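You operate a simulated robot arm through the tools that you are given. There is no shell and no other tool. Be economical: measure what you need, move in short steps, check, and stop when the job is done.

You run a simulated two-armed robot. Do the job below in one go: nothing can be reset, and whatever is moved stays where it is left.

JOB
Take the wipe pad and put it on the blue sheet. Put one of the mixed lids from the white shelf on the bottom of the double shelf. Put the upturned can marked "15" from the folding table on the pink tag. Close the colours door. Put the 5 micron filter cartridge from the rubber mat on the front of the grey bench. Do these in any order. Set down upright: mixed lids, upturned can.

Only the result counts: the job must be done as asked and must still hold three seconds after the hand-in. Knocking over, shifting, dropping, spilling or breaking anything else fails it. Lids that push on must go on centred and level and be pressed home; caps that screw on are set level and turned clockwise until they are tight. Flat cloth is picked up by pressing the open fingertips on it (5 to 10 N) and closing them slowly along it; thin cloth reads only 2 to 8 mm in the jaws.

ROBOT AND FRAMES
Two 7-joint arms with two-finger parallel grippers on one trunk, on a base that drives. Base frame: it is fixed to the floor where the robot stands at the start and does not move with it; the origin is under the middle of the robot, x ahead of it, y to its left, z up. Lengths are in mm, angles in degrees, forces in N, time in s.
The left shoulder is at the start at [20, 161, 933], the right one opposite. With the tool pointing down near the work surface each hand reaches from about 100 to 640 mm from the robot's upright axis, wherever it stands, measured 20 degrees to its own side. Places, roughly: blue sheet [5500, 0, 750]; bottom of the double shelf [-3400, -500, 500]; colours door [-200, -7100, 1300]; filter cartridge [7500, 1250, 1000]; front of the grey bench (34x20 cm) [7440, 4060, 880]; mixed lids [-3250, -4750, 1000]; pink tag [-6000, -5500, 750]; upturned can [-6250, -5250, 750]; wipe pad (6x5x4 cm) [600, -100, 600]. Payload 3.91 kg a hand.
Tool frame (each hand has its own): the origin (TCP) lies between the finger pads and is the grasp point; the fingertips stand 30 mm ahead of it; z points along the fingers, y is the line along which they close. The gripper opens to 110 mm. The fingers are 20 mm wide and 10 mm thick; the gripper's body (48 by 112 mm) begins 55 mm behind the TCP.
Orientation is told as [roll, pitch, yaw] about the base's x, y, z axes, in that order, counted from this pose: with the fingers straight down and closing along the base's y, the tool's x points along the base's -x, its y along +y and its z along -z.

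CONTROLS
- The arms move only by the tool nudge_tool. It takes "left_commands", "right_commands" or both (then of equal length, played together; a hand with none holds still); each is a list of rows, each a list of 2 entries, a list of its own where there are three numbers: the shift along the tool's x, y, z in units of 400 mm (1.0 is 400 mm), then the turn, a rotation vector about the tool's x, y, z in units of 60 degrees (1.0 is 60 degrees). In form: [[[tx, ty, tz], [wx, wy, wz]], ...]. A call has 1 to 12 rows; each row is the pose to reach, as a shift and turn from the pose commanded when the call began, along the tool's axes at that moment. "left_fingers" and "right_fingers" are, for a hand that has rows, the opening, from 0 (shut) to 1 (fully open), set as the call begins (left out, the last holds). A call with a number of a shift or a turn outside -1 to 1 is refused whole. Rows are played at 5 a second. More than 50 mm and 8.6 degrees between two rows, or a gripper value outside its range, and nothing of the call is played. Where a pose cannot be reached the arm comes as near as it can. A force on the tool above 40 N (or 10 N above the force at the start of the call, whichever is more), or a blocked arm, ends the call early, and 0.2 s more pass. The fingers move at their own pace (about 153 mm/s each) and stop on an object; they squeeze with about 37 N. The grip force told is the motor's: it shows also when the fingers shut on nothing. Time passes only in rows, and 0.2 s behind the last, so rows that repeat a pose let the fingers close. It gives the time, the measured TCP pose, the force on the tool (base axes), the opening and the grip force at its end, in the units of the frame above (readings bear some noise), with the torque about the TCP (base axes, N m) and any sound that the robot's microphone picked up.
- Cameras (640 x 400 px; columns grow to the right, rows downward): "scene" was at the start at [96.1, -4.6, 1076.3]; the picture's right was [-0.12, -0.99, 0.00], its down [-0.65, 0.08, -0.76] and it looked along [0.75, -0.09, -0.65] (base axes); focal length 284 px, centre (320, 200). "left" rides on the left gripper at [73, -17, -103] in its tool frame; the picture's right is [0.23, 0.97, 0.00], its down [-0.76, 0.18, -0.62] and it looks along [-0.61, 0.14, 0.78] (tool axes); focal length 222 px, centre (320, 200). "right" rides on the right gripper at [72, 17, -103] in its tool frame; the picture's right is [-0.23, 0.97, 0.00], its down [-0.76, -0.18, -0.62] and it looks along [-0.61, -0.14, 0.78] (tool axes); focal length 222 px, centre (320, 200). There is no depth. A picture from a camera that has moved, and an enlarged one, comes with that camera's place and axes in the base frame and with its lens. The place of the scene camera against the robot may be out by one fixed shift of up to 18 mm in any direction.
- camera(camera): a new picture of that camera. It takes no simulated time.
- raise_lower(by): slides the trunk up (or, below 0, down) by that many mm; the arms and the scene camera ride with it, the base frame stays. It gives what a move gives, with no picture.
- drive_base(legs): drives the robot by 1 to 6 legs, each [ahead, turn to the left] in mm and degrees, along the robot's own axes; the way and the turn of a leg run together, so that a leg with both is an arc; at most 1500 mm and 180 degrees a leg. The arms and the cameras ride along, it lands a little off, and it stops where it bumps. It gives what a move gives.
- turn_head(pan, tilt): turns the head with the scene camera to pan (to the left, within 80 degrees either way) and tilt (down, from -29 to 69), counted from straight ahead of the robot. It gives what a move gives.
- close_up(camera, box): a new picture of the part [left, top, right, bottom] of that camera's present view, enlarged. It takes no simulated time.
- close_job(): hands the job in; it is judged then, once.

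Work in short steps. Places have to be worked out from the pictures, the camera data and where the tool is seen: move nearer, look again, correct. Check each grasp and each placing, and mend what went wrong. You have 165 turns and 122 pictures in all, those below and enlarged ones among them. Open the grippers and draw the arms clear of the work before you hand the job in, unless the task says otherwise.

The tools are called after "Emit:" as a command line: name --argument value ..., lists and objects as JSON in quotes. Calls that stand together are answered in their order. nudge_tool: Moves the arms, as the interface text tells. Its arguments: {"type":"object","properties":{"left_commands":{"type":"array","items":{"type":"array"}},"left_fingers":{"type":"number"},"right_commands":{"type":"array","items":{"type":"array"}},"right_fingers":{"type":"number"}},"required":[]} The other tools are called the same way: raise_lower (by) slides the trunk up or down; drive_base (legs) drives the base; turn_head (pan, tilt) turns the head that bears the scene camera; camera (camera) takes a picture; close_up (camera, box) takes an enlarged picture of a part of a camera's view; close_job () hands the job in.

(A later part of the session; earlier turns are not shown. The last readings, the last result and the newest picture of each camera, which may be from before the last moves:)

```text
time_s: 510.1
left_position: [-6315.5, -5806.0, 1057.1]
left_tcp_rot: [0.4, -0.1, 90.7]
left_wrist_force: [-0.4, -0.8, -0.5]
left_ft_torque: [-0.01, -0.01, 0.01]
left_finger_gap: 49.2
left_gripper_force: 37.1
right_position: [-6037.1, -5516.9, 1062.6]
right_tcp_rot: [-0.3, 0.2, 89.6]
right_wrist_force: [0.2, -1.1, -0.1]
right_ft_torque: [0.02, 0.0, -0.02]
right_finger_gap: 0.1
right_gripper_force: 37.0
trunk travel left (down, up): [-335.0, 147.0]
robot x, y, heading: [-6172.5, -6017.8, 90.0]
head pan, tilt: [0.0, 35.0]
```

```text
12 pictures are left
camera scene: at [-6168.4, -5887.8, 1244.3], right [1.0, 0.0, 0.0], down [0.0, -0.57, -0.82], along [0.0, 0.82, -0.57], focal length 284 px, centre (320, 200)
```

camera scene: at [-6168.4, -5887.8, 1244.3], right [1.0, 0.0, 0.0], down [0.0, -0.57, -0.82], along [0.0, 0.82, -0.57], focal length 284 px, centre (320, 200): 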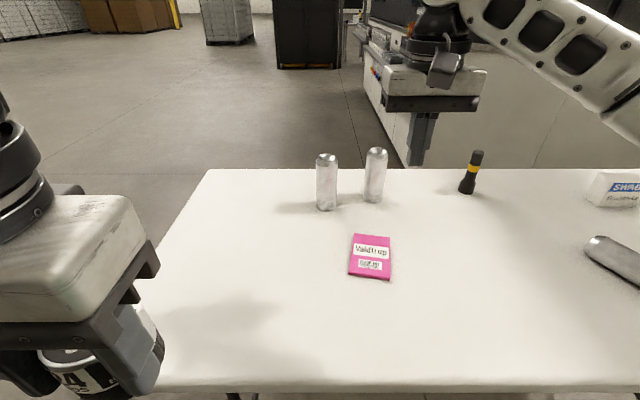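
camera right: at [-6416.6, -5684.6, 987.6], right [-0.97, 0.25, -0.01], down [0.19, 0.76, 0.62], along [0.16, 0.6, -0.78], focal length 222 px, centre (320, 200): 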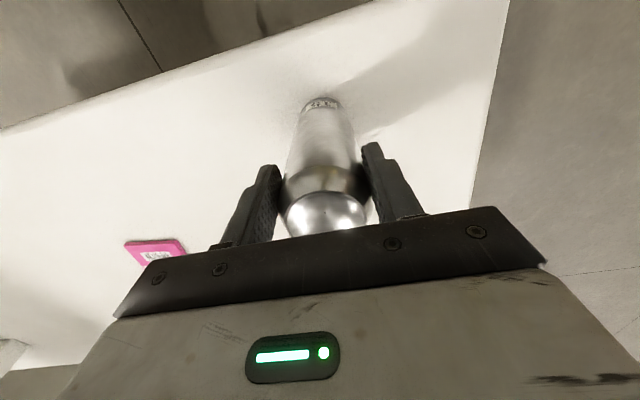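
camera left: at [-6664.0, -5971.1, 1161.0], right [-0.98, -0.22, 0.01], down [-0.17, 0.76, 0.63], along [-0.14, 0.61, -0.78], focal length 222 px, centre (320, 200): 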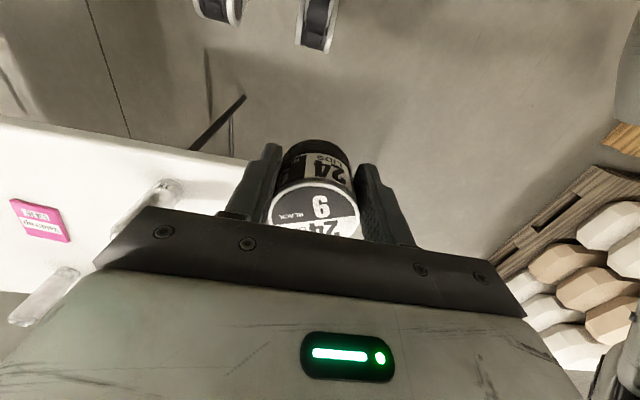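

The can slipped out on the drive (it lies at right on the table), and the tin is slipping too. I set the tin down on the table's free left part at once, to re-grip it.

Emit:
nudge_tool --left_commands '[[[-0.11, 0, 0], [0, 0, 0]], [[-0.22, 0, 0], [0, 0, 0]], [[-0.33, 0, 0], [0, 0, 0]], [[-0.44, 0, 0.03], [0, 0, 0]], [[-0.53, 0, 0.1], [0, 0, 0]], [[-0.55, 0, 0.21], [0, 0, 0]], [[-0.55, 0, 0.32], [0, 0, 0]], [[-0.55, 0, 0.43], [0, 0, 0]], [[-0.55, 0, 0.52], [0, 0, 0]], [[-0.55, 0, 0.58], [0, 0, 0]]]'

Emit:
camera --camera "left"

```text
time_s: 512.2
left_position: [-6318.3, -5586.6, 825.3]
left_tcp_rot: [0.5, -0.2, 90.7]
left_wrist_force: [-0.5, 0.7, -0.4]
left_ft_torque: [0.01, 0.02, 0.0]
left_finger_gap: 49.3
left_gripper_force: 37.4
right_position: [-6038.3, -5517.7, 1061.8]
right_tcp_rot: [-0.4, 0.1, 89.5]
right_wrist_force: [-0.5, 1.1, 1.2]
right_ft_torque: [-0.01, 0.01, -0.03]
right_finger_gap: 0.0
right_gripper_force: 37.3
trunk travel left (down, up): [-335.0, 147.0]
robot x, y, heading: [-6172.8, -6015.6, 90.4]
head pan, tilt: [0.0, 35.0]
```

```text
11 pictures are left
camera left: at [-6299.5, -5658.3, 929.2], right [-0.97, -0.24, 0.01], down [-0.18, 0.76, 0.63], along [-0.16, 0.61, -0.78], focal length 222 px, centre (320, 200)
```

left: 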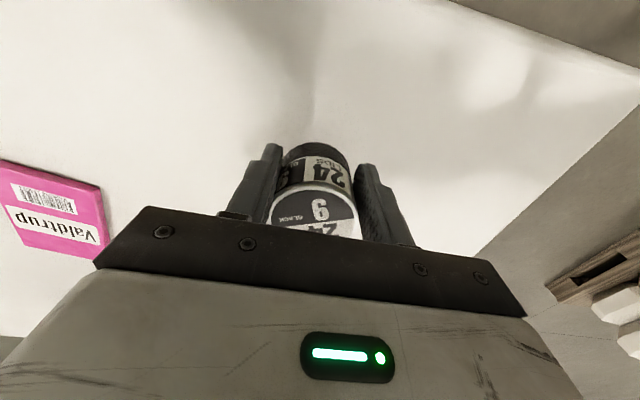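

The tin is still well seated. I lower it to the table gently and release it there for now.

Emit:
nudge_tool --left_commands '[[[0, 0, 0.06], [0, 0, 0]], [[0, 0, 0.1], [0, 0, 0]], [[0, 0, 0.12], [0, 0, 0]], [[0, 0, 0.135], [0, 0, 0]], [[0, 0, 0.15], [0, 0, 0]]]'

```text
time_s: 513.5
left_position: [-6320.6, -5589.0, 769.4]
left_tcp_rot: [0.4, -0.4, 90.7]
left_wrist_force: [-7.8, -15.5, 35.1]
left_ft_torque: [-0.83, 0.13, -0.19]
left_finger_gap: 0.3
left_gripper_force: 37.6
right_position: [-6037.8, -5518.6, 1064.4]
right_tcp_rot: [-0.4, 0.0, 89.5]
right_wrist_force: [0.2, -0.5, -0.1]
right_ft_torque: [0.0, 0.0, 0.0]
right_finger_gap: 0.1
right_gripper_force: 37.1
trunk travel left (down, up): [-335.0, 147.0]
robot x, y, heading: [-6172.0, -6020.6, 90.1]
head pan, tilt: [0.0, 35.0]
```

The tin popped out on contact – the cylinders had been creeping out of the narrow pads (off-centre along the tool's x). I look where things are.

Emit:
nudge_tool --left_commands '[[[0, 0, -0.1], [0, 0, 0]], [[0, 0, -0.2], [0, 0, 0]], [[0.05, 0, -0.3], [0, 0, 0]], [[0.12, 0, -0.38], [0, 0, 0]]]' --left_fingers 1

Emit:
camera --camera "left"

```text
time_s: 514.5
left_position: [-6318.9, -5635.7, 918.9]
left_tcp_rot: [0.5, 0.0, 90.8]
left_wrist_force: [0.3, 0.7, 0.4]
left_ft_torque: [0.04, 0.0, 0.03]
left_finger_gap: 110.1
left_gripper_force: 0.1
right_position: [-6037.8, -5517.4, 1062.3]
right_tcp_rot: [-0.4, 0.2, 89.7]
right_wrist_force: [-0.6, 0.3, 0.1]
right_ft_torque: [0.0, -0.01, 0.0]
right_finger_gap: 0.0
right_gripper_force: 36.8
trunk travel left (down, up): [-335.0, 147.0]
robot x, y, heading: [-6171.4, -6020.0, 90.2]
head pan, tilt: [0.0, 35.0]
```

```text
10 pictures are left
camera left: at [-6299.0, -5707.1, 1022.2], right [-0.97, -0.24, 0.01], down [-0.18, 0.76, 0.63], along [-0.16, 0.61, -0.78], focal length 222 px, centre (320, 200)
```

left: 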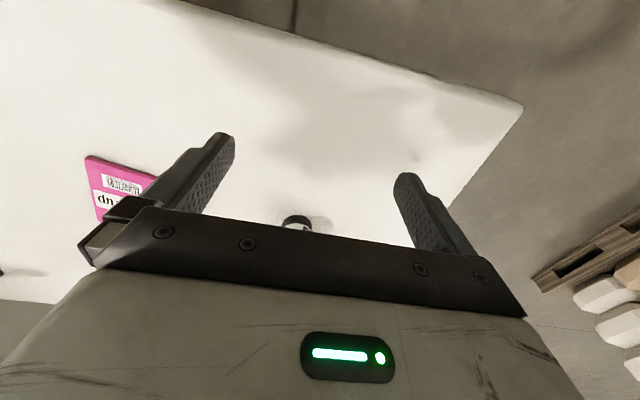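

The tin seems to stand about 150 mm further on. I take one scene picture for both tin and fallen can.

Emit:
turn_head --pan -12 --tilt 35

Emit:
camera --camera "scene"

```text
time_s: 515.2
left_position: [-6318.7, -5634.0, 918.1]
left_tcp_rot: [0.4, -0.1, 90.8]
left_wrist_force: [-0.1, 0.7, 0.4]
left_ft_torque: [-0.02, 0.01, 0.02]
left_finger_gap: 110.0
left_gripper_force: 0.1
right_position: [-6036.8, -5517.3, 1062.2]
right_tcp_rot: [-0.4, 0.2, 89.6]
right_wrist_force: [-0.4, -1.1, -0.3]
right_ft_torque: [-0.04, 0.0, 0.01]
right_finger_gap: 0.0
right_gripper_force: 37.5
trunk travel left (down, up): [-335.0, 147.0]
robot x, y, heading: [-6171.9, -6021.4, 90.4]
head pan, tilt: [-12.0, 35.0]
```

```text
9 pictures are left
camera scene: at [-6150.2, -5889.7, 1244.4], right [0.98, -0.2, 0.0], down [-0.12, -0.56, -0.82], along [0.17, 0.8, -0.57], focal length 284 px, centre (320, 200)
```

scene: 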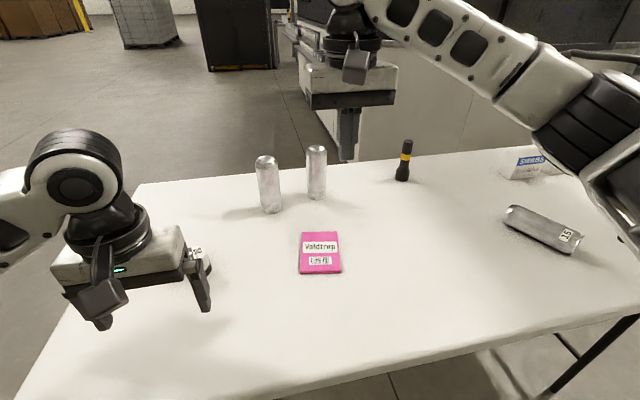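

The can lies on its side: dome end ≈[-5498,-5385], marked end ≈[-5436,-5519]. I'll grip it nearer the dome with the robot heading along its axis (115°), then stand it up by pitching the hand, as with the cartridge. I drive there.

Emit:
drive_base --legs '[[0, -90.4], [727, 0], [0, 115]]'

Emit:
nudge_tool --right_commands '[[[-0.05, -0.07, 0.08], [0, 0, 0]], [[-0.1, -0.14, 0.16], [0, 0, 0]], [[-0.14, -0.21, 0.24], [0, 0, 0]], [[-0.14, -0.21, 0.35], [0, 0, 0]]]' --right_fingers 1

Emit:
camera --camera "right"

```text
time_s: 527.8
left_position: [-5730.9, -5723.7, 918.5]
left_tcp_rot: [0.4, -0.1, 114.4]
left_wrist_force: [0.5, 0.5, 0.5]
left_ft_torque: [-0.02, -0.02, 0.01]
left_finger_gap: 109.9
left_gripper_force: 0.1
right_position: [-5519.3, -5503.6, 1060.5]
right_tcp_rot: [-0.5, 0.2, 113.3]
right_wrist_force: [-0.8, -0.5, -0.4]
right_ft_torque: [0.01, 0.01, 0.0]
right_finger_gap: 0.3
right_gripper_force: 37.0
trunk travel left (down, up): [-335.0, 147.0]
robot x, y, heading: [-5440.1, -6014.7, 114.1]
head pan, tilt: [-12.0, 35.0]
```

```text
time_s: 528.8
left_position: [-5730.3, -5724.3, 918.0]
left_tcp_rot: [0.4, -0.1, 114.4]
left_wrist_force: [-0.2, -0.7, 0.2]
left_ft_torque: [0.0, 0.0, 0.0]
left_finger_gap: 109.7
left_gripper_force: 0.1
right_position: [-5462.1, -5418.5, 921.3]
right_tcp_rot: [-0.5, 0.2, 113.2]
right_wrist_force: [0.4, 0.1, 0.2]
right_ft_torque: [-0.01, 0.01, 0.01]
right_finger_gap: 110.0
right_gripper_force: 0.0
trunk travel left (down, up): [-335.0, 147.0]
robot x, y, heading: [-5442.0, -6017.4, 113.7]
head pan, tilt: [-12.0, 35.0]
```

```text
8 pictures are left
camera right: at [-5449.5, -5489.3, 1025.3], right [-0.98, -0.18, -0.01], down [-0.14, 0.77, 0.62], along [-0.1, 0.61, -0.78], focal length 222 px, centre (320, 200)
```

right: 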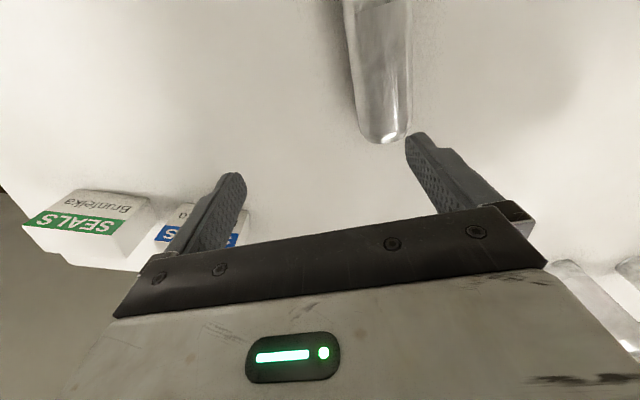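

The right camera puts the dome end at [-5544,-5396] with axis direction 113°, matching the hand's yaw. I move over a point 45 mm from the dome, descend to z≈774 and close.

Emit:
nudge_tool --right_commands '[[[-0.01, 0.08, 0], [0, 0, 0]], [[-0.02, 0.165, 0], [0, 0, 0]], [[-0.02, 0.165, 0.1], [0, 0, 0]], [[-0.02, 0.165, 0.2], [0, 0, 0]], [[-0.02, 0.165, 0.29], [0, 0, 0]], [[-0.02, 0.165, 0.345], [0, 0, 0]], [[-0.02, 0.165, 0.368], [0, 0, 0]]]'

Emit:
nudge_tool --right_commands '[[[0, 0, 0], [0, 0, 0]], [[0, 0, 0], [0, 0, 0]], [[0, 0, 0], [0, 0, 0]], [[0, 0, 0], [0, 0, 0]]]' --right_fingers 0

Emit:
camera --camera "right"

```text
time_s: 530.4
left_position: [-5730.5, -5725.0, 918.9]
left_tcp_rot: [0.5, -0.1, 114.4]
left_wrist_force: [0.4, 1.0, 0.6]
left_ft_torque: [0.01, 0.03, 0.0]
left_finger_gap: 109.9
left_gripper_force: 0.1
right_position: [-5526.0, -5437.1, 775.8]
right_tcp_rot: [-0.3, 0.2, 113.3]
right_wrist_force: [0.3, 0.4, -0.2]
right_ft_torque: [-0.05, 0.0, -0.05]
right_finger_gap: 110.4
right_gripper_force: 0.1
trunk travel left (down, up): [-335.0, 147.0]
robot x, y, heading: [-5446.2, -6014.4, 113.9]
head pan, tilt: [-12.0, 35.0]
```

```text
time_s: 531.4
left_position: [-5730.7, -5723.9, 918.6]
left_tcp_rot: [0.4, -0.1, 114.4]
left_wrist_force: [0.7, -0.1, 0.6]
left_ft_torque: [-0.01, 0.0, -0.05]
left_finger_gap: 110.1
left_gripper_force: 0.1
right_position: [-5525.0, -5438.0, 775.2]
right_tcp_rot: [-0.4, 0.2, 113.4]
right_wrist_force: [0.7, 0.6, -1.1]
right_ft_torque: [0.04, 0.03, -0.02]
right_finger_gap: 55.4
right_gripper_force: 37.0
trunk travel left (down, up): [-335.0, 147.0]
robot x, y, heading: [-5441.0, -6015.2, 114.0]
head pan, tilt: [-12.0, 35.0]
```

```text
7 pictures are left
camera right: at [-5513.1, -5509.7, 878.4], right [-0.98, -0.18, -0.01], down [-0.14, 0.77, 0.62], along [-0.1, 0.61, -0.78], focal length 222 px, centre (320, 200)
```

right: 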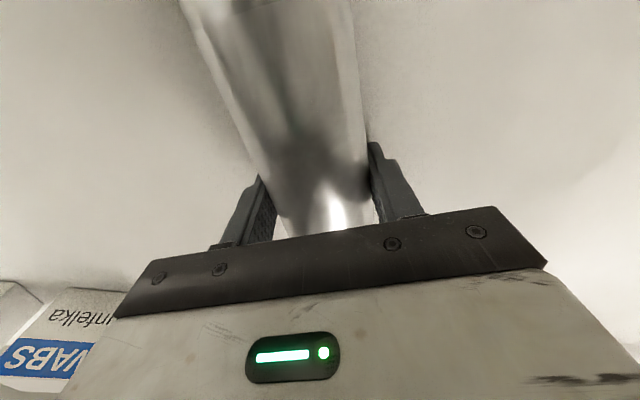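

Gripped at full diameter (55.4 mm). I lift 190 mm, then pitch the hand forward so the can stands dome-up, shifting it toward the centre.

Emit:
nudge_tool --right_commands '[[[0, 0, -0.08], [0, 0, 0]], [[0, 0, -0.18], [0, 0, 0]], [[0, 0, -0.28], [0, 0, 0]], [[0, 0, -0.38], [0, 0, 0]], [[0, 0, -0.48], [0, 0, 0]]]'

Emit:
nudge_tool --right_commands '[[[0, 0.03, 0], [0, -0.14, 0]], [[0, 0.06, 0], [0, -0.28, 0]], [[0, 0.09, 0], [0, -0.42, 0]], [[0, 0.12, 0], [0, -0.56, 0]], [[0, 0.15, 0], [0, -0.7, 0]], [[0, 0.18, 0], [0, -0.84, 0]], [[0, 0.21, 0], [0, -0.98, 0]]]'

Emit:
nudge_tool --right_commands '[[[0, 0.02, 0], [0, -0.13, 0]], [[0, 0.04, 0], [0, -0.26, 0]], [[0, 0.06, 0], [0, -0.42, 0]]]'

```text
time_s: 532.6
left_position: [-5729.9, -5723.9, 918.2]
left_tcp_rot: [0.4, 0.0, 114.4]
left_wrist_force: [-0.1, 0.3, 0.7]
left_ft_torque: [-0.04, 0.02, -0.01]
left_finger_gap: 110.0
left_gripper_force: 0.1
right_position: [-5527.2, -5438.0, 969.4]
right_tcp_rot: [-0.4, 0.2, 113.4]
right_wrist_force: [-0.7, -0.3, -0.2]
right_ft_torque: [-0.02, 0.0, 0.0]
right_finger_gap: 55.1
right_gripper_force: 37.3
trunk travel left (down, up): [-335.0, 147.0]
robot x, y, heading: [-5448.9, -6016.3, 114.0]
head pan, tilt: [-12.0, 35.0]
```

```text
time_s: 534.2
left_position: [-5729.6, -5724.1, 918.1]
left_tcp_rot: [0.3, -0.1, 114.3]
left_wrist_force: [0.3, 0.2, -0.2]
left_ft_torque: [0.03, 0.0, -0.02]
left_finger_gap: 109.8
left_gripper_force: 0.0
right_position: [-5605.8, -5471.3, 964.9]
right_tcp_rot: [-0.8, -58.9, 113.9]
right_wrist_force: [0.8, 0.2, 0.0]
right_ft_torque: [0.01, -0.03, 0.01]
right_finger_gap: 55.4
right_gripper_force: 36.6
trunk travel left (down, up): [-335.0, 147.0]
robot x, y, heading: [-5441.6, -6018.4, 114.0]
head pan, tilt: [-12.0, 35.0]
```

```text
refused: row 3 steps farther than a row can; nothing moved
```

Holding steady at 55.4. I finish the pitch (-85°) and drive to the tag.

Emit:
nudge_tool --right_commands '[[[0, 0.02, 0], [0, -0.11, 0]], [[0, 0.04, 0], [0, -0.22, 0]], [[0, 0.05, 0], [0, -0.33, 0]], [[0, 0.06, 0], [0, -0.43, 0]]]'

Emit:
drive_base --legs '[[0, 66], [690, 0], [0, -90]]'

Emit:
turn_head --pan 0 --tilt 35

Emit:
camera --camera "scene"

```text
time_s: 535.2
left_position: [-5729.9, -5723.8, 917.6]
left_tcp_rot: [0.3, -0.1, 114.4]
left_wrist_force: [-0.5, 0.3, -0.4]
left_ft_torque: [-0.01, -0.03, 0.0]
left_finger_gap: 110.1
left_gripper_force: 0.1
right_position: [-5627.0, -5480.7, 967.0]
right_tcp_rot: [-4.1, -84.6, 117.3]
right_wrist_force: [0.1, 0.8, 0.1]
right_ft_torque: [0.0, 0.05, -0.02]
right_finger_gap: 55.3
right_gripper_force: 36.8
trunk travel left (down, up): [-335.0, 147.0]
robot x, y, heading: [-5444.1, -6019.5, 113.8]
head pan, tilt: [-12.0, 35.0]
```

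```text
time_s: 545.6
left_position: [-6280.3, -5624.1, 918.3]
left_tcp_rot: [0.4, -0.2, 90.4]
left_wrist_force: [0.4, 0.1, -0.4]
left_ft_torque: [0.0, 0.03, 0.02]
left_finger_gap: 109.8
left_gripper_force: 0.0
right_position: [-6086.9, -5443.9, 965.5]
right_tcp_rot: [-4.1, -84.4, 93.3]
right_wrist_force: [0.7, -0.2, -0.7]
right_ft_torque: [-0.04, 0.02, 0.01]
right_finger_gap: 55.4
right_gripper_force: 36.8
trunk travel left (down, up): [-335.0, 147.0]
robot x, y, heading: [-6139.5, -6012.0, 89.9]
head pan, tilt: [-12.0, 35.0]
```

```text
time_s: 546.4
left_position: [-6281.4, -5624.8, 918.4]
left_tcp_rot: [0.4, -0.1, 90.4]
left_wrist_force: [0.1, -0.1, 0.1]
left_ft_torque: [-0.01, 0.0, -0.02]
left_finger_gap: 109.7
left_gripper_force: 0.1
right_position: [-6088.0, -5444.2, 967.7]
right_tcp_rot: [-4.1, -84.4, 93.1]
right_wrist_force: [-0.2, 0.7, 0.1]
right_ft_torque: [0.0, 0.04, 0.03]
right_finger_gap: 55.1
right_gripper_force: 36.9
trunk travel left (down, up): [-335.0, 147.0]
robot x, y, heading: [-6137.8, -6006.4, 89.9]
head pan, tilt: [0.0, 35.0]
```

```text
6 pictures are left
camera scene: at [-6132.7, -5878.8, 1244.4], right [1.0, 0.0, 0.0], down [0.0, -0.57, -0.82], along [0.0, 0.82, -0.57], focal length 284 px, centre (320, 200)
```

scene: 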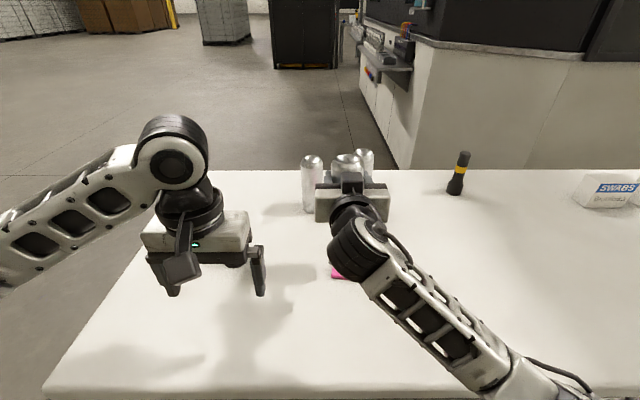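

The can hangs upright. From three views the tag centre is [-6049,-5410]. I move over it and lower 85 mm.

Emit:
nudge_tool --right_commands '[[[0, -0.05, 0.04], [0, 0, 0]], [[0, -0.0975, 0.085], [0, 0, 0]], [[0.08, -0.0975, 0.09], [0, 0, 0]], [[0.15, -0.0975, 0.1], [0, 0, 0]], [[0.21, -0.0975, 0.106], [0, 0, 0]]]'

Emit:
close_up --camera "scene" --box '[270, 130, 450, 300]'

```text
time_s: 547.6
left_position: [-6282.2, -5625.4, 918.5]
left_tcp_rot: [0.4, 0.0, 90.4]
left_wrist_force: [-0.1, -0.1, 0.5]
left_ft_torque: [0.0, 0.0, 0.0]
left_finger_gap: 109.8
left_gripper_force: 0.2
right_position: [-6047.7, -5410.2, 877.6]
right_tcp_rot: [-4.4, -84.4, 93.6]
right_wrist_force: [1.0, 0.0, 0.7]
right_ft_torque: [0.02, 0.0, 0.0]
right_finger_gap: 55.0
right_gripper_force: 37.2
trunk travel left (down, up): [-335.0, 147.0]
robot x, y, heading: [-6133.7, -6007.2, 89.9]
head pan, tilt: [0.0, 35.0]
```

```text
2.35 times, centred on (360, 215) of scene
camera zoom: at [-6132.7, -5878.7, 1244.4], right [1.0, 0.0, 0.0], down [0.0, -0.57, -0.82], along [0.0, 0.82, -0.57], focal length 669 px, centre (226, 165)
```

zoom: 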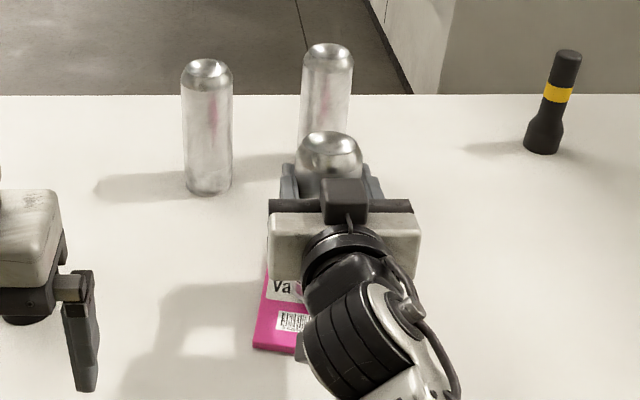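

Aligned with the tag. I lower in small steps to contact.

Emit:
nudge_tool --right_commands '[[[0.015, 0.01, 0.001], [0, 0, 0]], [[0.027, 0.01, 0.003], [0, 0, 0]], [[0.037, 0.01, 0.004], [0, 0, 0]]]'

```text
time_s: 548.4
left_position: [-6281.4, -5625.0, 919.7]
left_tcp_rot: [0.3, -0.2, 90.4]
left_wrist_force: [-0.3, -0.2, 0.5]
left_ft_torque: [0.02, -0.03, -0.01]
left_finger_gap: 110.1
left_gripper_force: 0.0
right_position: [-6051.3, -5411.1, 870.0]
right_tcp_rot: [-4.4, -85.1, 93.7]
right_wrist_force: [0.1, -3.3, 16.1]
right_ft_torque: [0.07, -0.04, -0.02]
right_finger_gap: 55.8
right_gripper_force: 37.4
trunk travel left (down, up): [-335.0, 147.0]
robot x, y, heading: [-6135.0, -6011.9, 89.8]
head pan, tilt: [0.0, 35.0]
```

Contact (16 N). I rotate the last 4–5° upright while relaxing, then open.

Emit:
nudge_tool --right_commands '[[[-0.006, 0, 0], [0, -0.04, 0]], [[-0.008, 0, 0], [0, -0.08, 0]], [[-0.006, 0, 0], [0, -0.08, 0]]]'

Emit:
nudge_tool --right_commands '[[[0, 0, 0], [0, 0, 0]], [[0, 0, 0], [0, 0, 0]], [[0, 0, 0], [0, 0, 0]]]' --right_fingers 0.8

Emit:
nudge_tool --right_commands '[[[0, 0, -0.05], [0, 0, 0]], [[0, 0, -0.14], [0, 0, 0]], [[0, 0, -0.24], [0, 0, 0]]]'

Emit:
camera --camera "scene"

```text
time_s: 549.2
left_position: [-6282.4, -5623.6, 918.8]
left_tcp_rot: [0.5, -0.2, 90.3]
left_wrist_force: [-0.2, 0.8, -0.5]
left_ft_torque: [0.01, -0.02, 0.02]
left_finger_gap: 109.9
left_gripper_force: 0.1
right_position: [-6035.4, -5405.8, 868.1]
right_tcp_rot: [-92.4, -86.8, -178.9]
right_wrist_force: [-1.5, 0.3, 4.0]
right_ft_torque: [0.01, 0.31, 0.01]
right_finger_gap: 56.0
right_gripper_force: 37.0
trunk travel left (down, up): [-335.0, 147.0]
robot x, y, heading: [-6137.6, -6008.2, 89.9]
head pan, tilt: [0.0, 35.0]
```

```text
time_s: 550.0
left_position: [-6281.1, -5623.8, 919.0]
left_tcp_rot: [0.4, -0.2, 90.4]
left_wrist_force: [0.3, -0.3, 0.6]
left_ft_torque: [0.01, -0.02, 0.0]
left_finger_gap: 110.2
left_gripper_force: 0.1
right_position: [-6034.1, -5404.9, 867.4]
right_tcp_rot: [-91.4, -86.8, -180.0]
right_wrist_force: [-0.1, 1.0, -0.9]
right_ft_torque: [0.02, -0.01, -0.01]
right_finger_gap: 88.0
right_gripper_force: 0.1
trunk travel left (down, up): [-335.0, 147.0]
robot x, y, heading: [-6136.8, -6011.8, 89.9]
head pan, tilt: [0.0, 35.0]
```

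```text
time_s: 550.7
left_position: [-6280.9, -5625.1, 918.8]
left_tcp_rot: [0.5, -0.1, 90.4]
left_wrist_force: [-0.5, 0.2, -0.1]
left_ft_torque: [-0.01, -0.04, -0.01]
left_finger_gap: 110.2
left_gripper_force: 0.0
right_position: [-6004.3, -5463.4, 868.4]
right_tcp_rot: [-100.8, -79.4, -171.1]
right_wrist_force: [-0.3, -0.6, 0.0]
right_ft_torque: [0.0, 0.0, 0.03]
right_finger_gap: 88.2
right_gripper_force: 0.0
trunk travel left (down, up): [-335.0, 147.0]
robot x, y, heading: [-6139.4, -6006.9, 90.2]
head pan, tilt: [0.0, 35.0]
stopped in row 3 (right hand): the arm was blocked; the commanded pose is now the measured one
```

```text
4 pictures are left
camera scene: at [-6132.8, -5878.5, 1244.3], right [1.0, 0.0, 0.0], down [0.0, -0.57, -0.82], along [0.0, 0.82, -0.57], focal length 284 px, centre (320, 200)
```

scene: 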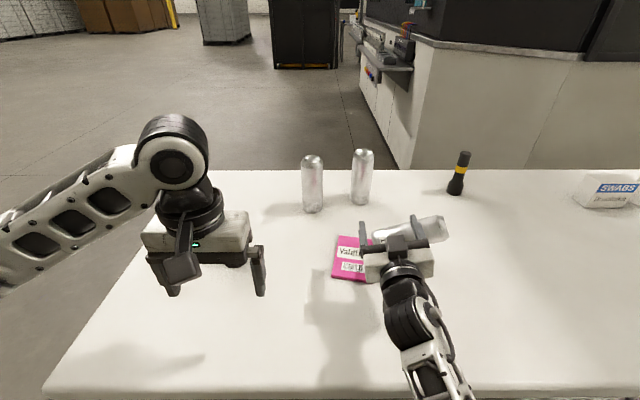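

The can tipped over again as that arm ran into its limit while drawing back; it lies right of the tag. The left arm is healthy: I'll use it with fingers pointing right. First I back away, raise the trunk and check which end is the dome.

Emit:
drive_base --legs '[[-150, 0]]'

Emit:
raise_lower --by 140

Emit:
close_up --camera "scene" --box '[150, 130, 470, 330]'

```text
time_s: 552.0
left_position: [-6280.2, -5772.4, 919.3]
left_tcp_rot: [0.4, 0.0, 90.3]
left_wrist_force: [-0.2, 0.7, -0.5]
left_ft_torque: [0.01, -0.02, 0.0]
left_finger_gap: 110.1
left_gripper_force: 0.0
right_position: [-6003.9, -5613.9, 869.0]
right_tcp_rot: [-100.9, -79.4, -171.0]
right_wrist_force: [0.3, -0.2, -0.2]
right_ft_torque: [-0.02, 0.0, -0.02]
right_finger_gap: 87.9
right_gripper_force: 0.0
trunk travel left (down, up): [-335.0, 147.0]
robot x, y, heading: [-6137.1, -6153.7, 89.8]
head pan, tilt: [0.0, 35.0]
```

```text
time_s: 553.7
left_position: [-6280.3, -5772.6, 1058.8]
left_tcp_rot: [0.5, -0.1, 90.2]
left_wrist_force: [-1.1, 0.2, -0.7]
left_ft_torque: [0.01, -0.01, -0.03]
left_finger_gap: 110.0
left_gripper_force: 0.1
right_position: [-6003.0, -5612.9, 1008.0]
right_tcp_rot: [-100.6, -79.2, -171.0]
right_wrist_force: [0.4, -0.9, 0.3]
right_ft_torque: [0.04, 0.03, 0.01]
right_finger_gap: 88.2
right_gripper_force: 0.1
trunk travel left (down, up): [-475.0, 7.0]
robot x, y, heading: [-6136.7, -6158.3, 90.1]
head pan, tilt: [0.0, 35.0]
```

```text
2.00 times, centred on (310, 230) of scene
camera zoom: at [-6132.8, -6027.2, 1384.3], right [1.0, 0.0, 0.0], down [0.0, -0.57, -0.82], along [0.0, 0.82, -0.57], focal length 568 px, centre (340, 140)
```

zoom: 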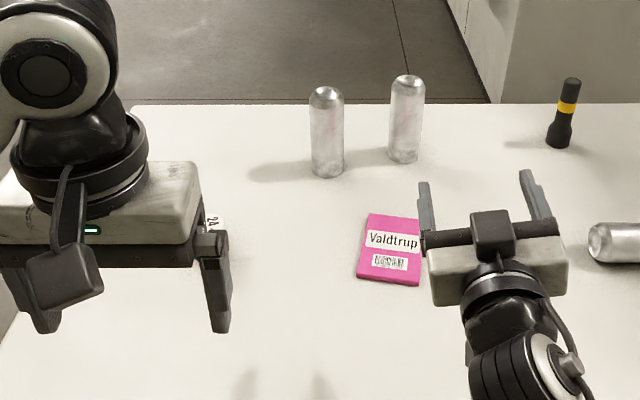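

The can has rolled to about x -5752 (dome end, toward -x). That suits the right hand pointing left. I recover the right arm (yaw left, retract, tip down, yaw to point along -x) and drive next to the can.

Emit:
nudge_tool --right_commands '[[[0, 0, 0], [-0.14, 0, 0]], [[0, 0, 0], [-0.28, 0, 0]], [[0, 0, 0], [-0.42, 0, 0]], [[0, 0, 0], [-0.56, 0, 0]], [[0, 0, 0], [-0.7, 0, 0]], [[0, 0, 0], [-0.84, 0, 0]], [[0, 0, 0], [-0.98, 0, 0]]]' --right_fingers 1

Emit:
nudge_tool --right_commands '[[[0, 0.08, -0.067], [0, 0, 0]], [[0, 0.15, -0.134], [0, 0, 0]], [[0, 0.23, -0.2], [0, 0, 0]], [[0, 0.28, -0.25], [0, 0, 0]]]'

Emit:
nudge_tool --right_commands '[[[0, 0, 0], [0, 0.14, 0]], [[0, 0, 0], [0, 0.28, 0]], [[0, 0, 0], [0, 0.42, 0]], [[0, 0, 0], [0, 0.56, 0]], [[0, 0, 0], [0, 0.7, 0]], [[0, 0, 0], [0, 0.84, 0]], [[0, 0, 0], [0, 0.98, 0]]]'

Emit:
drive_base --legs '[[0, -90], [330, 0], [0, 90], [190, 0]]'

```text
time_s: 555.3
left_position: [-6281.6, -5772.0, 1058.9]
left_tcp_rot: [0.5, 0.0, 90.2]
left_wrist_force: [1.0, 0.0, 0.3]
left_ft_torque: [-0.01, -0.01, 0.01]
left_finger_gap: 110.0
left_gripper_force: 0.2
right_position: [-6002.6, -5613.6, 1008.3]
right_tcp_rot: [-41.6, -79.4, -171.4]
right_wrist_force: [0.0, 0.3, -0.8]
right_ft_torque: [0.01, 0.0, -0.01]
right_finger_gap: 109.9
right_gripper_force: 0.1
trunk travel left (down, up): [-475.0, 7.0]
robot x, y, heading: [-6135.3, -6160.3, 89.9]
head pan, tilt: [0.0, 35.0]
```

```text
time_s: 556.3
left_position: [-6282.2, -5772.6, 1059.3]
left_tcp_rot: [0.5, -0.2, 90.3]
left_wrist_force: [-0.3, 0.6, 0.2]
left_ft_torque: [-0.01, 0.02, 0.02]
left_finger_gap: 109.9
left_gripper_force: 0.0
right_position: [-5980.7, -5761.7, 1009.0]
right_tcp_rot: [-42.4, -79.3, -170.6]
right_wrist_force: [0.0, -0.1, -0.6]
right_ft_torque: [0.02, -0.04, 0.0]
right_finger_gap: 110.1
right_gripper_force: 0.0
trunk travel left (down, up): [-475.0, 7.0]
robot x, y, heading: [-6139.3, -6156.3, 89.9]
head pan, tilt: [0.0, 35.0]
```

```text
time_s: 557.9
left_position: [-6281.5, -5771.9, 1058.8]
left_tcp_rot: [0.5, -0.1, 90.3]
left_wrist_force: [-0.5, -0.8, -0.3]
left_ft_torque: [0.03, 0.01, 0.0]
left_finger_gap: 110.0
left_gripper_force: 0.1
right_position: [-5980.5, -5762.0, 1008.3]
right_tcp_rot: [-7.7, -22.8, 150.5]
right_wrist_force: [-0.2, -0.3, 0.4]
right_ft_torque: [-0.04, 0.02, 0.0]
right_finger_gap: 110.1
right_gripper_force: 0.0
trunk travel left (down, up): [-475.0, 7.0]
robot x, y, heading: [-6136.2, -6156.3, 90.0]
head pan, tilt: [0.0, 35.0]
```

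```text
time_s: 568.8
left_position: [-5958.4, -5578.2, 1057.4]
left_tcp_rot: [0.5, -0.2, 90.7]
left_wrist_force: [0.3, 0.1, 0.1]
left_ft_torque: [-0.01, 0.0, 0.0]
left_finger_gap: 109.8
left_gripper_force: 0.0
right_position: [-5657.0, -5564.5, 1007.8]
right_tcp_rot: [-7.7, -23.0, 150.9]
right_wrist_force: [-0.2, 1.1, 0.5]
right_ft_torque: [-0.03, -0.03, 0.01]
right_finger_gap: 109.9
right_gripper_force: 0.0
trunk travel left (down, up): [-475.0, 7.0]
robot x, y, heading: [-5813.7, -5961.5, 90.3]
head pan, tilt: [0.0, 35.0]
```

Recovered nicely. I turn the right hand to point along -x (down) and move above the can, then look.

Emit:
nudge_tool --right_commands '[[[-0.043, -0.053, 0.053], [-0.044, 0.0685, -0.1]], [[-0.087, -0.106, 0.106], [-0.088, 0.137, -0.2]], [[-0.13, -0.158, 0.159], [-0.133, 0.206, -0.302]], [[-0.174, -0.211, 0.212], [-0.177, 0.274, -0.403]], [[-0.217, -0.264, 0.265], [-0.221, 0.3427, -0.5035]]]'

Emit:
camera --camera "right"

```text
time_s: 570.0
left_position: [-5959.3, -5578.3, 1058.2]
left_tcp_rot: [0.3, 0.0, 90.7]
left_wrist_force: [0.9, 0.2, -1.0]
left_ft_torque: [0.0, -0.03, 0.03]
left_finger_gap: 110.2
left_gripper_force: 0.1
right_position: [-5701.4, -5405.8, 959.7]
right_tcp_rot: [0.2, 0.1, -180.0]
right_wrist_force: [-0.7, 0.5, 0.1]
right_ft_torque: [-0.04, -0.02, 0.0]
right_finger_gap: 110.1
right_gripper_force: 0.0
trunk travel left (down, up): [-475.0, 7.0]
robot x, y, heading: [-5811.2, -5959.3, 90.2]
head pan, tilt: [0.0, 35.0]
```

```text
2 pictures are left
camera right: at [-5628.8, -5420.0, 1062.0], right [-0.23, -0.97, 0.0], down [-0.76, 0.18, 0.62], along [-0.61, 0.14, -0.78], focal length 222 px, centre (320, 200)
```

right: 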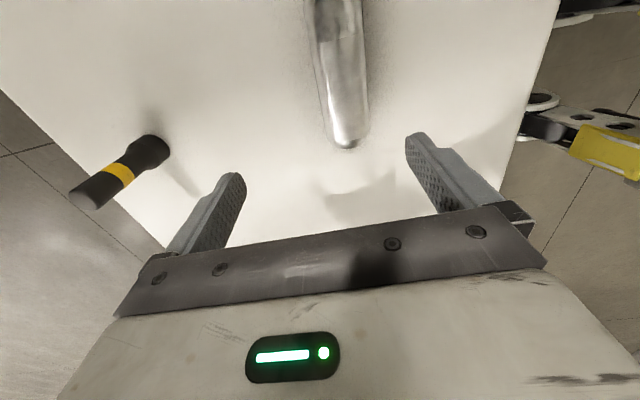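

Dome end at [-5775,-5425], axis 175°. I grip 45 mm from the dome and lift.

Emit:
nudge_tool --right_commands '[[[-0.0725, 0.0575, 0.06], [0, 0, 0.083]], [[-0.0725, 0.0575, 0.16], [0, 0, 0.083]], [[-0.0725, 0.0575, 0.26], [0, 0, 0.083]], [[-0.0725, 0.0575, 0.36], [0, 0, 0.083]], [[-0.0725, 0.0575, 0.43], [0, 0, 0.083]], [[-0.0725, 0.0575, 0.46], [0, 0, 0.083]]]'

Emit:
nudge_tool --right_commands '[[[0, 0, 0], [0, 0, 0]], [[0, 0, 0], [0, 0, 0]], [[0, 0, 0], [0, 0, 0]], [[0, 0, 0], [0, 0, 0]]]' --right_fingers 0

Emit:
nudge_tool --right_commands '[[[0, 0, -0.08], [0, 0, 0]], [[0, 0, -0.18], [0, 0, 0]], [[0, 0, -0.28], [0, 0, 0]], [[0, 0, -0.38], [0, 0, 0]], [[0, 0, -0.48], [0, 0, 0]]]'

Emit:
nudge_tool --right_commands '[[[0, 0, 0], [0, -0.14, 0]], [[0, 0, 0], [0, -0.28, 0]], [[0, 0, 0], [0, -0.42, 0]], [[0, 0, 0], [0, -0.56, 0]], [[0, 0, 0], [0, -0.7, 0]], [[0, 0, 0], [0, -0.84, 0]], [[0, 0, 0], [0, -0.98, 0]]]'

```text
time_s: 571.4
left_position: [-5958.3, -5577.9, 1057.6]
left_tcp_rot: [0.4, -0.1, 90.7]
left_wrist_force: [-0.7, -0.6, -0.5]
left_ft_torque: [0.01, 0.0, 0.0]
left_finger_gap: 110.0
left_gripper_force: 0.1
right_position: [-5728.7, -5428.1, 775.2]
right_tcp_rot: [-0.2, 0.1, 175.1]
right_wrist_force: [-0.4, -0.2, 0.7]
right_ft_torque: [-0.01, -0.02, -0.03]
right_finger_gap: 110.0
right_gripper_force: 0.1
trunk travel left (down, up): [-475.0, 7.0]
robot x, y, heading: [-5811.3, -5964.1, 90.0]
head pan, tilt: [0.0, 35.0]
```

```text
time_s: 572.4
left_position: [-5958.3, -5577.5, 1058.1]
left_tcp_rot: [0.6, -0.1, 90.7]
left_wrist_force: [-0.2, 0.8, -0.4]
left_ft_torque: [-0.02, 0.02, 0.02]
left_finger_gap: 109.9
left_gripper_force: 0.1
right_position: [-5729.6, -5428.0, 775.0]
right_tcp_rot: [-0.1, -0.1, 175.1]
right_wrist_force: [0.5, 0.6, 0.1]
right_ft_torque: [0.03, 0.02, -0.03]
right_finger_gap: 55.1
right_gripper_force: 36.6
trunk travel left (down, up): [-475.0, 7.0]
robot x, y, heading: [-5811.3, -5960.2, 90.0]
head pan, tilt: [0.0, 35.0]
```

```text
time_s: 573.6
left_position: [-5958.0, -5578.7, 1059.6]
left_tcp_rot: [0.6, -0.1, 90.7]
left_wrist_force: [-0.2, 0.1, 0.1]
left_ft_torque: [0.0, 0.03, 0.03]
left_finger_gap: 110.0
left_gripper_force: 0.2
right_position: [-5728.6, -5427.4, 967.4]
right_tcp_rot: [0.0, 0.1, 175.0]
right_wrist_force: [0.1, 0.7, 0.2]
right_ft_torque: [0.01, 0.04, -0.01]
right_finger_gap: 55.0
right_gripper_force: 37.1
trunk travel left (down, up): [-475.0, 7.0]
robot x, y, heading: [-5813.3, -5960.4, 90.2]
head pan, tilt: [0.0, 35.0]
```

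```text
time_s: 575.2
left_position: [-5958.7, -5578.1, 1057.6]
left_tcp_rot: [0.4, -0.1, 90.7]
left_wrist_force: [0.4, -0.2, -0.5]
left_ft_torque: [0.0, -0.02, -0.03]
left_finger_gap: 110.0
left_gripper_force: 0.1
right_position: [-5729.1, -5429.0, 967.5]
right_tcp_rot: [-0.1, -58.9, 175.1]
right_wrist_force: [0.0, -1.4, 0.6]
right_ft_torque: [0.0, -0.01, 0.03]
right_finger_gap: 55.2
right_gripper_force: 37.2
trunk travel left (down, up): [-475.0, 7.0]
robot x, y, heading: [-5813.9, -5960.6, 90.3]
head pan, tilt: [0.0, 35.0]
```

Firm grip (55.2 mm). I finish the pitch to about -88° and drive over to the tag.

Emit:
nudge_tool --right_commands '[[[0, 0, 0], [0, -0.12, 0]], [[0, 0, 0], [0, -0.24, 0]], [[0, 0, 0], [0, -0.36, 0]], [[0, 0, 0], [0, -0.48, 0]]]'

Emit:
drive_base --legs '[[0, 90], [322, 0], [0, -90]]'

```text
time_s: 576.2
left_position: [-5958.5, -5577.3, 1058.4]
left_tcp_rot: [0.5, -0.1, 90.7]
left_wrist_force: [-0.3, -0.1, 0.4]
left_ft_torque: [-0.01, 0.03, 0.01]
left_finger_gap: 110.3
left_gripper_force: 0.0
right_position: [-5729.7, -5428.2, 966.3]
right_tcp_rot: [-3.1, -87.7, 178.2]
right_wrist_force: [0.5, -0.7, 0.0]
right_ft_torque: [-0.01, 0.0, 0.02]
right_finger_gap: 55.3
right_gripper_force: 37.4
trunk travel left (down, up): [-475.0, 7.0]
robot x, y, heading: [-5815.5, -5956.6, 90.2]
head pan, tilt: [0.0, 35.0]
```

```text
time_s: 585.9
left_position: [-6279.9, -5576.9, 1057.6]
left_tcp_rot: [0.6, 0.0, 90.6]
left_wrist_force: [-0.5, -0.3, -1.1]
left_ft_torque: [0.02, -0.01, 0.03]
left_finger_gap: 109.9
left_gripper_force: 0.1
right_position: [-6050.7, -5426.9, 966.5]
right_tcp_rot: [-2.2, -87.6, 177.1]
right_wrist_force: [0.3, 0.1, 0.8]
right_ft_torque: [0.01, -0.02, 0.0]
right_finger_gap: 55.3
right_gripper_force: 37.4
trunk travel left (down, up): [-475.0, 7.0]
robot x, y, heading: [-6133.1, -5961.3, 90.2]
head pan, tilt: [0.0, 35.0]
```

Almost exactly over the tag. I shift 18 mm to +y and lower to 878, then small steps.

Emit:
nudge_tool --right_commands '[[[0, -0.045, 0], [0, 0, 0]], [[0.08, -0.045, 0], [0, 0, 0]], [[0.16, -0.045, 0], [0, 0, 0]], [[0.215, -0.045, 0], [0, 0, 0]]]'

Emit:
nudge_tool --right_commands '[[[0.008, 0, 0], [0, 0, 0]], [[0.015, 0, 0], [0, 0, 0]], [[0.02, 0, 0], [0, 0, 0]]]'

```text
time_s: 586.9
left_position: [-6281.4, -5575.8, 1057.9]
left_tcp_rot: [0.5, -0.1, 90.8]
left_wrist_force: [-0.2, -1.0, -0.4]
left_ft_torque: [0.02, 0.0, -0.02]
left_finger_gap: 109.9
left_gripper_force: 0.0
right_position: [-6047.2, -5418.2, 888.0]
right_tcp_rot: [-6.7, -87.7, -178.3]
right_wrist_force: [-0.1, -0.3, 0.5]
right_ft_torque: [0.01, -0.01, -0.01]
right_finger_gap: 56.2
right_gripper_force: 37.0
right hand out of reach, approached as far as the arm can: row 4
trunk travel left (down, up): [-475.0, 7.0]
robot x, y, heading: [-6134.6, -5960.3, 90.2]
head pan, tilt: [0.0, 35.0]
```

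```text
time_s: 587.7
left_position: [-6281.1, -5577.2, 1058.2]
left_tcp_rot: [0.5, -0.2, 90.7]
left_wrist_force: [0.7, -0.1, 0.1]
left_ft_torque: [0.0, 0.02, -0.01]
left_finger_gap: 109.9
left_gripper_force: 0.1
right_position: [-6047.1, -5420.5, 881.4]
right_tcp_rot: [-3.3, -87.5, 178.2]
right_wrist_force: [-0.5, 0.3, 1.0]
right_ft_torque: [0.0, -0.03, -0.03]
right_finger_gap: 56.0
right_gripper_force: 37.3
right hand out of reach, approached as far as the arm can: row 3
trunk travel left (down, up): [-475.0, 7.0]
robot x, y, heading: [-6135.3, -5960.4, 90.0]
head pan, tilt: [0.0, 35.0]
```

The arm is at its reach limit; I lower the trunk instead, a little at a time.

Emit:
raise_lower --by -9

Emit:
raise_lower --by -3

```text
time_s: 588.3
left_position: [-6280.1, -5576.8, 1050.8]
left_tcp_rot: [0.5, -0.2, 90.7]
left_wrist_force: [-0.6, 0.2, 0.0]
left_ft_torque: [0.01, -0.01, 0.01]
left_finger_gap: 110.0
left_gripper_force: 0.0
right_position: [-6046.9, -5420.5, 875.0]
right_tcp_rot: [-10.4, -87.7, -174.7]
right_wrist_force: [1.9, -4.0, 15.6]
right_ft_torque: [-0.32, 0.16, 0.07]
right_finger_gap: 56.0
right_gripper_force: 36.7
trunk travel left (down, up): [-466.0, 16.0]
robot x, y, heading: [-6134.8, -5959.7, 90.2]
head pan, tilt: [0.0, 35.0]
```

```text
time_s: 588.8
left_position: [-6281.3, -5577.8, 1047.0]
left_tcp_rot: [0.5, -0.2, 90.7]
left_wrist_force: [0.2, 0.2, 0.0]
left_ft_torque: [0.0, 0.0, -0.04]
left_finger_gap: 109.9
left_gripper_force: 0.1
right_position: [-6046.2, -5419.6, 871.0]
right_tcp_rot: [-11.5, -87.9, -173.7]
right_wrist_force: [2.7, -1.7, 22.7]
right_ft_torque: [-0.16, 0.28, 0.07]
right_finger_gap: 56.1
right_gripper_force: 36.7
trunk travel left (down, up): [-463.0, 19.0]
robot x, y, heading: [-6136.4, -5959.6, 90.4]
head pan, tilt: [0.0, 35.0]
```

22 N contact. I open, lower the trunk 12 mm for slack in reach, and draw the fingers straight back (+x).

Emit:
nudge_tool --right_commands '[[[0, 0, 0], [0, 0, 0]], [[0, 0, 0], [0, 0, 0]], [[0, 0, 0], [0, 0, 0]]]' --right_fingers 0.9

Emit:
raise_lower --by -12

Emit:
nudge_tool --right_commands '[[[0, 0, -0.04], [0, 0, 0]], [[0, 0, -0.09], [0, 0, 0]], [[0, 0, -0.15], [0, 0, 0]], [[0, 0, -0.22], [0, 0, 0]]]'

Emit:
camera --camera "scene"

```text
time_s: 589.6
left_position: [-6281.4, -5576.2, 1046.1]
left_tcp_rot: [0.5, -0.1, 90.8]
left_wrist_force: [0.6, -1.2, 0.1]
left_ft_torque: [0.01, 0.02, 0.02]
left_finger_gap: 110.2
left_gripper_force: 0.0
right_position: [-6047.5, -5420.6, 867.7]
right_tcp_rot: [-1.5, -87.5, 176.5]
right_wrist_force: [0.0, 0.3, -0.4]
right_ft_torque: [0.03, 0.0, -0.01]
right_finger_gap: 99.0
right_gripper_force: 0.0
trunk travel left (down, up): [-463.0, 19.0]
robot x, y, heading: [-6138.1, -5960.0, 90.2]
head pan, tilt: [0.0, 35.0]
```

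```text
time_s: 590.2
left_position: [-6281.1, -5576.6, 1034.2]
left_tcp_rot: [0.4, -0.1, 90.6]
left_wrist_force: [0.8, 0.4, 1.0]
left_ft_torque: [0.02, 0.0, 0.03]
left_finger_gap: 110.0
left_gripper_force: 0.0
right_position: [-6046.9, -5420.3, 855.9]
right_tcp_rot: [-2.7, -87.7, 177.8]
right_wrist_force: [0.2, 0.6, 0.6]
right_ft_torque: [0.0, 0.0, -0.02]
right_finger_gap: 98.7
right_gripper_force: 0.1
trunk travel left (down, up): [-451.0, 31.0]
robot x, y, heading: [-6135.1, -5960.7, 90.3]
head pan, tilt: [0.0, 35.0]
```

```text
time_s: 591.2
left_position: [-6279.8, -5575.5, 1034.8]
left_tcp_rot: [0.5, -0.1, 90.7]
left_wrist_force: [-0.9, 0.1, 0.5]
left_ft_torque: [0.01, 0.0, -0.03]
left_finger_gap: 110.0
left_gripper_force: 0.0
right_position: [-5959.0, -5433.2, 863.6]
right_tcp_rot: [-2.9, -87.6, 177.8]
right_wrist_force: [0.4, 0.4, 0.1]
right_ft_torque: [0.04, 0.02, 0.01]
right_finger_gap: 99.0
right_gripper_force: 0.1
right hand out of reach, approached as far as the arm can: row 3, 4
trunk travel left (down, up): [-451.0, 31.0]
robot x, y, heading: [-6136.2, -5960.5, 90.1]
head pan, tilt: [0.0, 35.0]
```

```text
1 pictures are left
camera scene: at [-6130.2, -5830.2, 1360.4], right [1.0, 0.0, 0.0], down [0.0, -0.57, -0.82], along [0.0, 0.82, -0.57], focal length 284 px, centre (320, 200)
```

scene: 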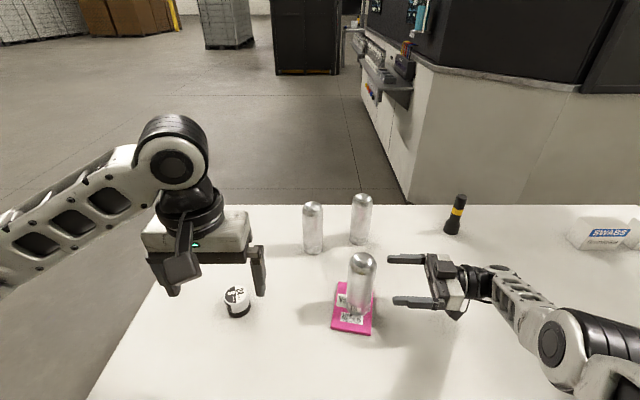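

The can stands dome-up on the tag. Now the tin: it stands at about [-6330,-5407]. I raise the right hand, yaw the left hand 90° (so that closing centres it along y), move over the tin, and lower the trunk 110 mm.

Emit:
nudge_tool --left_commands '[[[-0.06, 0.018, 0], [0, 0, 0.14]], [[-0.12, 0.036, 0], [0, 0, 0.28]], [[-0.18, 0.054, 0], [0, 0, 0.42]], [[-0.24, 0.071, 0], [0, 0, 0.56]], [[-0.3, 0.089, 0], [0, 0, 0.7]], [[-0.36, 0.107, 0], [0, 0, 0.84]], [[-0.42, 0.125, 0], [0, 0, 0.98]]]' --right_commands '[[[-0.04, 0, 0], [0, 0, 0]], [[-0.1, 0, 0], [0, 0, 0]], [[-0.16, 0, 0], [0, 0, 0]], [[-0.22, 0, 0], [0, 0, 0]], [[-0.28, 0, 0], [0, 0, 0]], [[-0.32, 0, 0], [0, 0, 0]], [[-0.35, 0, 0], [0, 0, 0]]]'

Emit:
nudge_tool --left_commands '[[[0, 0, 0], [0, 0, 0.13]], [[0, 0, 0], [0, 0, 0.26]], [[0, 0, 0], [0, 0, 0.4]], [[0, 0, 0], [0, 0, 0.53]]]'

Emit:
raise_lower --by -110

```text
time_s: 592.8
left_position: [-6334.4, -5408.8, 1035.1]
left_tcp_rot: [0.4, 0.3, 31.8]
left_wrist_force: [-0.3, 0.5, -0.5]
left_ft_torque: [0.03, 0.03, 0.0]
left_finger_gap: 109.8
left_gripper_force: 0.0
right_position: [-5966.1, -5432.1, 1003.5]
right_tcp_rot: [-1.5, -87.6, 176.4]
right_wrist_force: [0.2, 0.4, 0.1]
right_ft_torque: [0.03, -0.01, 0.01]
right_finger_gap: 99.0
right_gripper_force: 0.1
trunk travel left (down, up): [-451.0, 31.0]
robot x, y, heading: [-6135.8, -5957.5, 90.1]
head pan, tilt: [0.0, 35.0]
```

```text
time_s: 593.8
left_position: [-6332.7, -5409.3, 1036.2]
left_tcp_rot: [0.2, 0.5, -0.2]
left_wrist_force: [-0.1, -0.6, -0.4]
left_ft_torque: [-0.02, 0.0, 0.0]
left_finger_gap: 109.8
left_gripper_force: 0.1
right_position: [-5964.9, -5432.3, 1002.3]
right_tcp_rot: [-2.1, -87.7, 177.0]
right_wrist_force: [0.4, -0.7, -0.1]
right_ft_torque: [0.0, 0.04, 0.01]
right_finger_gap: 99.0
right_gripper_force: 0.0
trunk travel left (down, up): [-451.0, 31.0]
robot x, y, heading: [-6134.1, -5959.2, 90.0]
head pan, tilt: [0.0, 35.0]
```

```text
time_s: 595.3
left_position: [-6333.6, -5408.9, 925.9]
left_tcp_rot: [0.1, 0.4, 0.1]
left_wrist_force: [1.1, 1.1, 0.3]
left_ft_torque: [0.0, 0.01, 0.02]
left_finger_gap: 110.1
left_gripper_force: 0.0
right_position: [-5966.3, -5432.7, 894.6]
right_tcp_rot: [-2.4, -87.6, 177.5]
right_wrist_force: [-0.9, 0.5, -0.5]
right_ft_torque: [0.0, -0.01, -0.02]
right_finger_gap: 99.1
right_gripper_force: 0.0
trunk travel left (down, up): [-341.0, 141.0]
robot x, y, heading: [-6134.3, -5962.4, 89.9]
head pan, tilt: [0.0, 35.0]
```

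I descend on the tin, close, check the gap, and lift a little.

Emit:
nudge_tool --left_commands '[[[-0.005, 0.003, 0.1], [0, 0, 0]], [[-0.005, 0.003, 0.2], [0, 0, 0]], [[-0.005, 0.003, 0.29], [0, 0, 0]], [[-0.005, 0.003, 0.35], [0, 0, 0]], [[-0.005, 0.003, 0.38], [0, 0, 0]]]'

Emit:
nudge_tool --left_commands '[[[0, 0, 0], [0, 0, 0]], [[0, 0, 0], [0, 0, 0]], [[0, 0, 0], [0, 0, 0]]]' --left_fingers 0

Emit:
nudge_tool --left_commands '[[[0, 0, -0.06], [0, 0, 0]], [[0, 0, -0.16], [0, 0, 0]], [[0, 0, -0.28], [0, 0, 0]], [[0, 0, -0.4], [0, 0, 0]]]'

```text
time_s: 596.5
left_position: [-6332.1, -5406.5, 773.3]
left_tcp_rot: [0.1, 0.5, 0.1]
left_wrist_force: [-0.1, 0.1, 0.0]
left_ft_torque: [0.02, 0.03, 0.01]
left_finger_gap: 110.0
left_gripper_force: 0.0
right_position: [-5966.2, -5432.1, 893.2]
right_tcp_rot: [-2.1, -87.5, 177.0]
right_wrist_force: [0.8, -1.0, -1.0]
right_ft_torque: [-0.01, -0.01, 0.02]
right_finger_gap: 99.1
right_gripper_force: 0.0
trunk travel left (down, up): [-341.0, 141.0]
robot x, y, heading: [-6137.2, -5959.5, 90.0]
head pan, tilt: [0.0, 35.0]
```

```text
time_s: 597.3
left_position: [-6332.5, -5406.5, 772.3]
left_tcp_rot: [0.1, 0.4, 0.1]
left_wrist_force: [-0.5, 0.1, -0.5]
left_ft_torque: [0.01, 0.0, -0.01]
left_finger_gap: 52.3
left_gripper_force: 36.6
right_position: [-5965.5, -5432.0, 893.6]
right_tcp_rot: [-2.0, -87.7, 177.1]
right_wrist_force: [0.3, 1.0, -0.4]
right_ft_torque: [0.01, -0.05, -0.01]
right_finger_gap: 99.1
right_gripper_force: 0.1
trunk travel left (down, up): [-341.0, 141.0]
robot x, y, heading: [-6137.6, -5955.7, 90.2]
head pan, tilt: [0.0, 35.0]
```

```text
time_s: 598.3
left_position: [-6331.6, -5408.6, 935.3]
left_tcp_rot: [0.0, 0.5, 0.2]
left_wrist_force: [-0.7, 0.1, -0.1]
left_ft_torque: [0.09, 0.01, 0.01]
left_finger_gap: 51.8
left_gripper_force: 37.2
right_position: [-5965.9, -5433.0, 893.3]
right_tcp_rot: [-2.5, -87.6, 177.6]
right_wrist_force: [0.5, 0.3, -0.1]
right_ft_torque: [0.0, -0.01, -0.01]
right_finger_gap: 98.8
right_gripper_force: 0.1
trunk travel left (down, up): [-341.0, 141.0]
robot x, y, heading: [-6135.0, -5960.6, 90.2]
head pan, tilt: [0.0, 35.0]
```

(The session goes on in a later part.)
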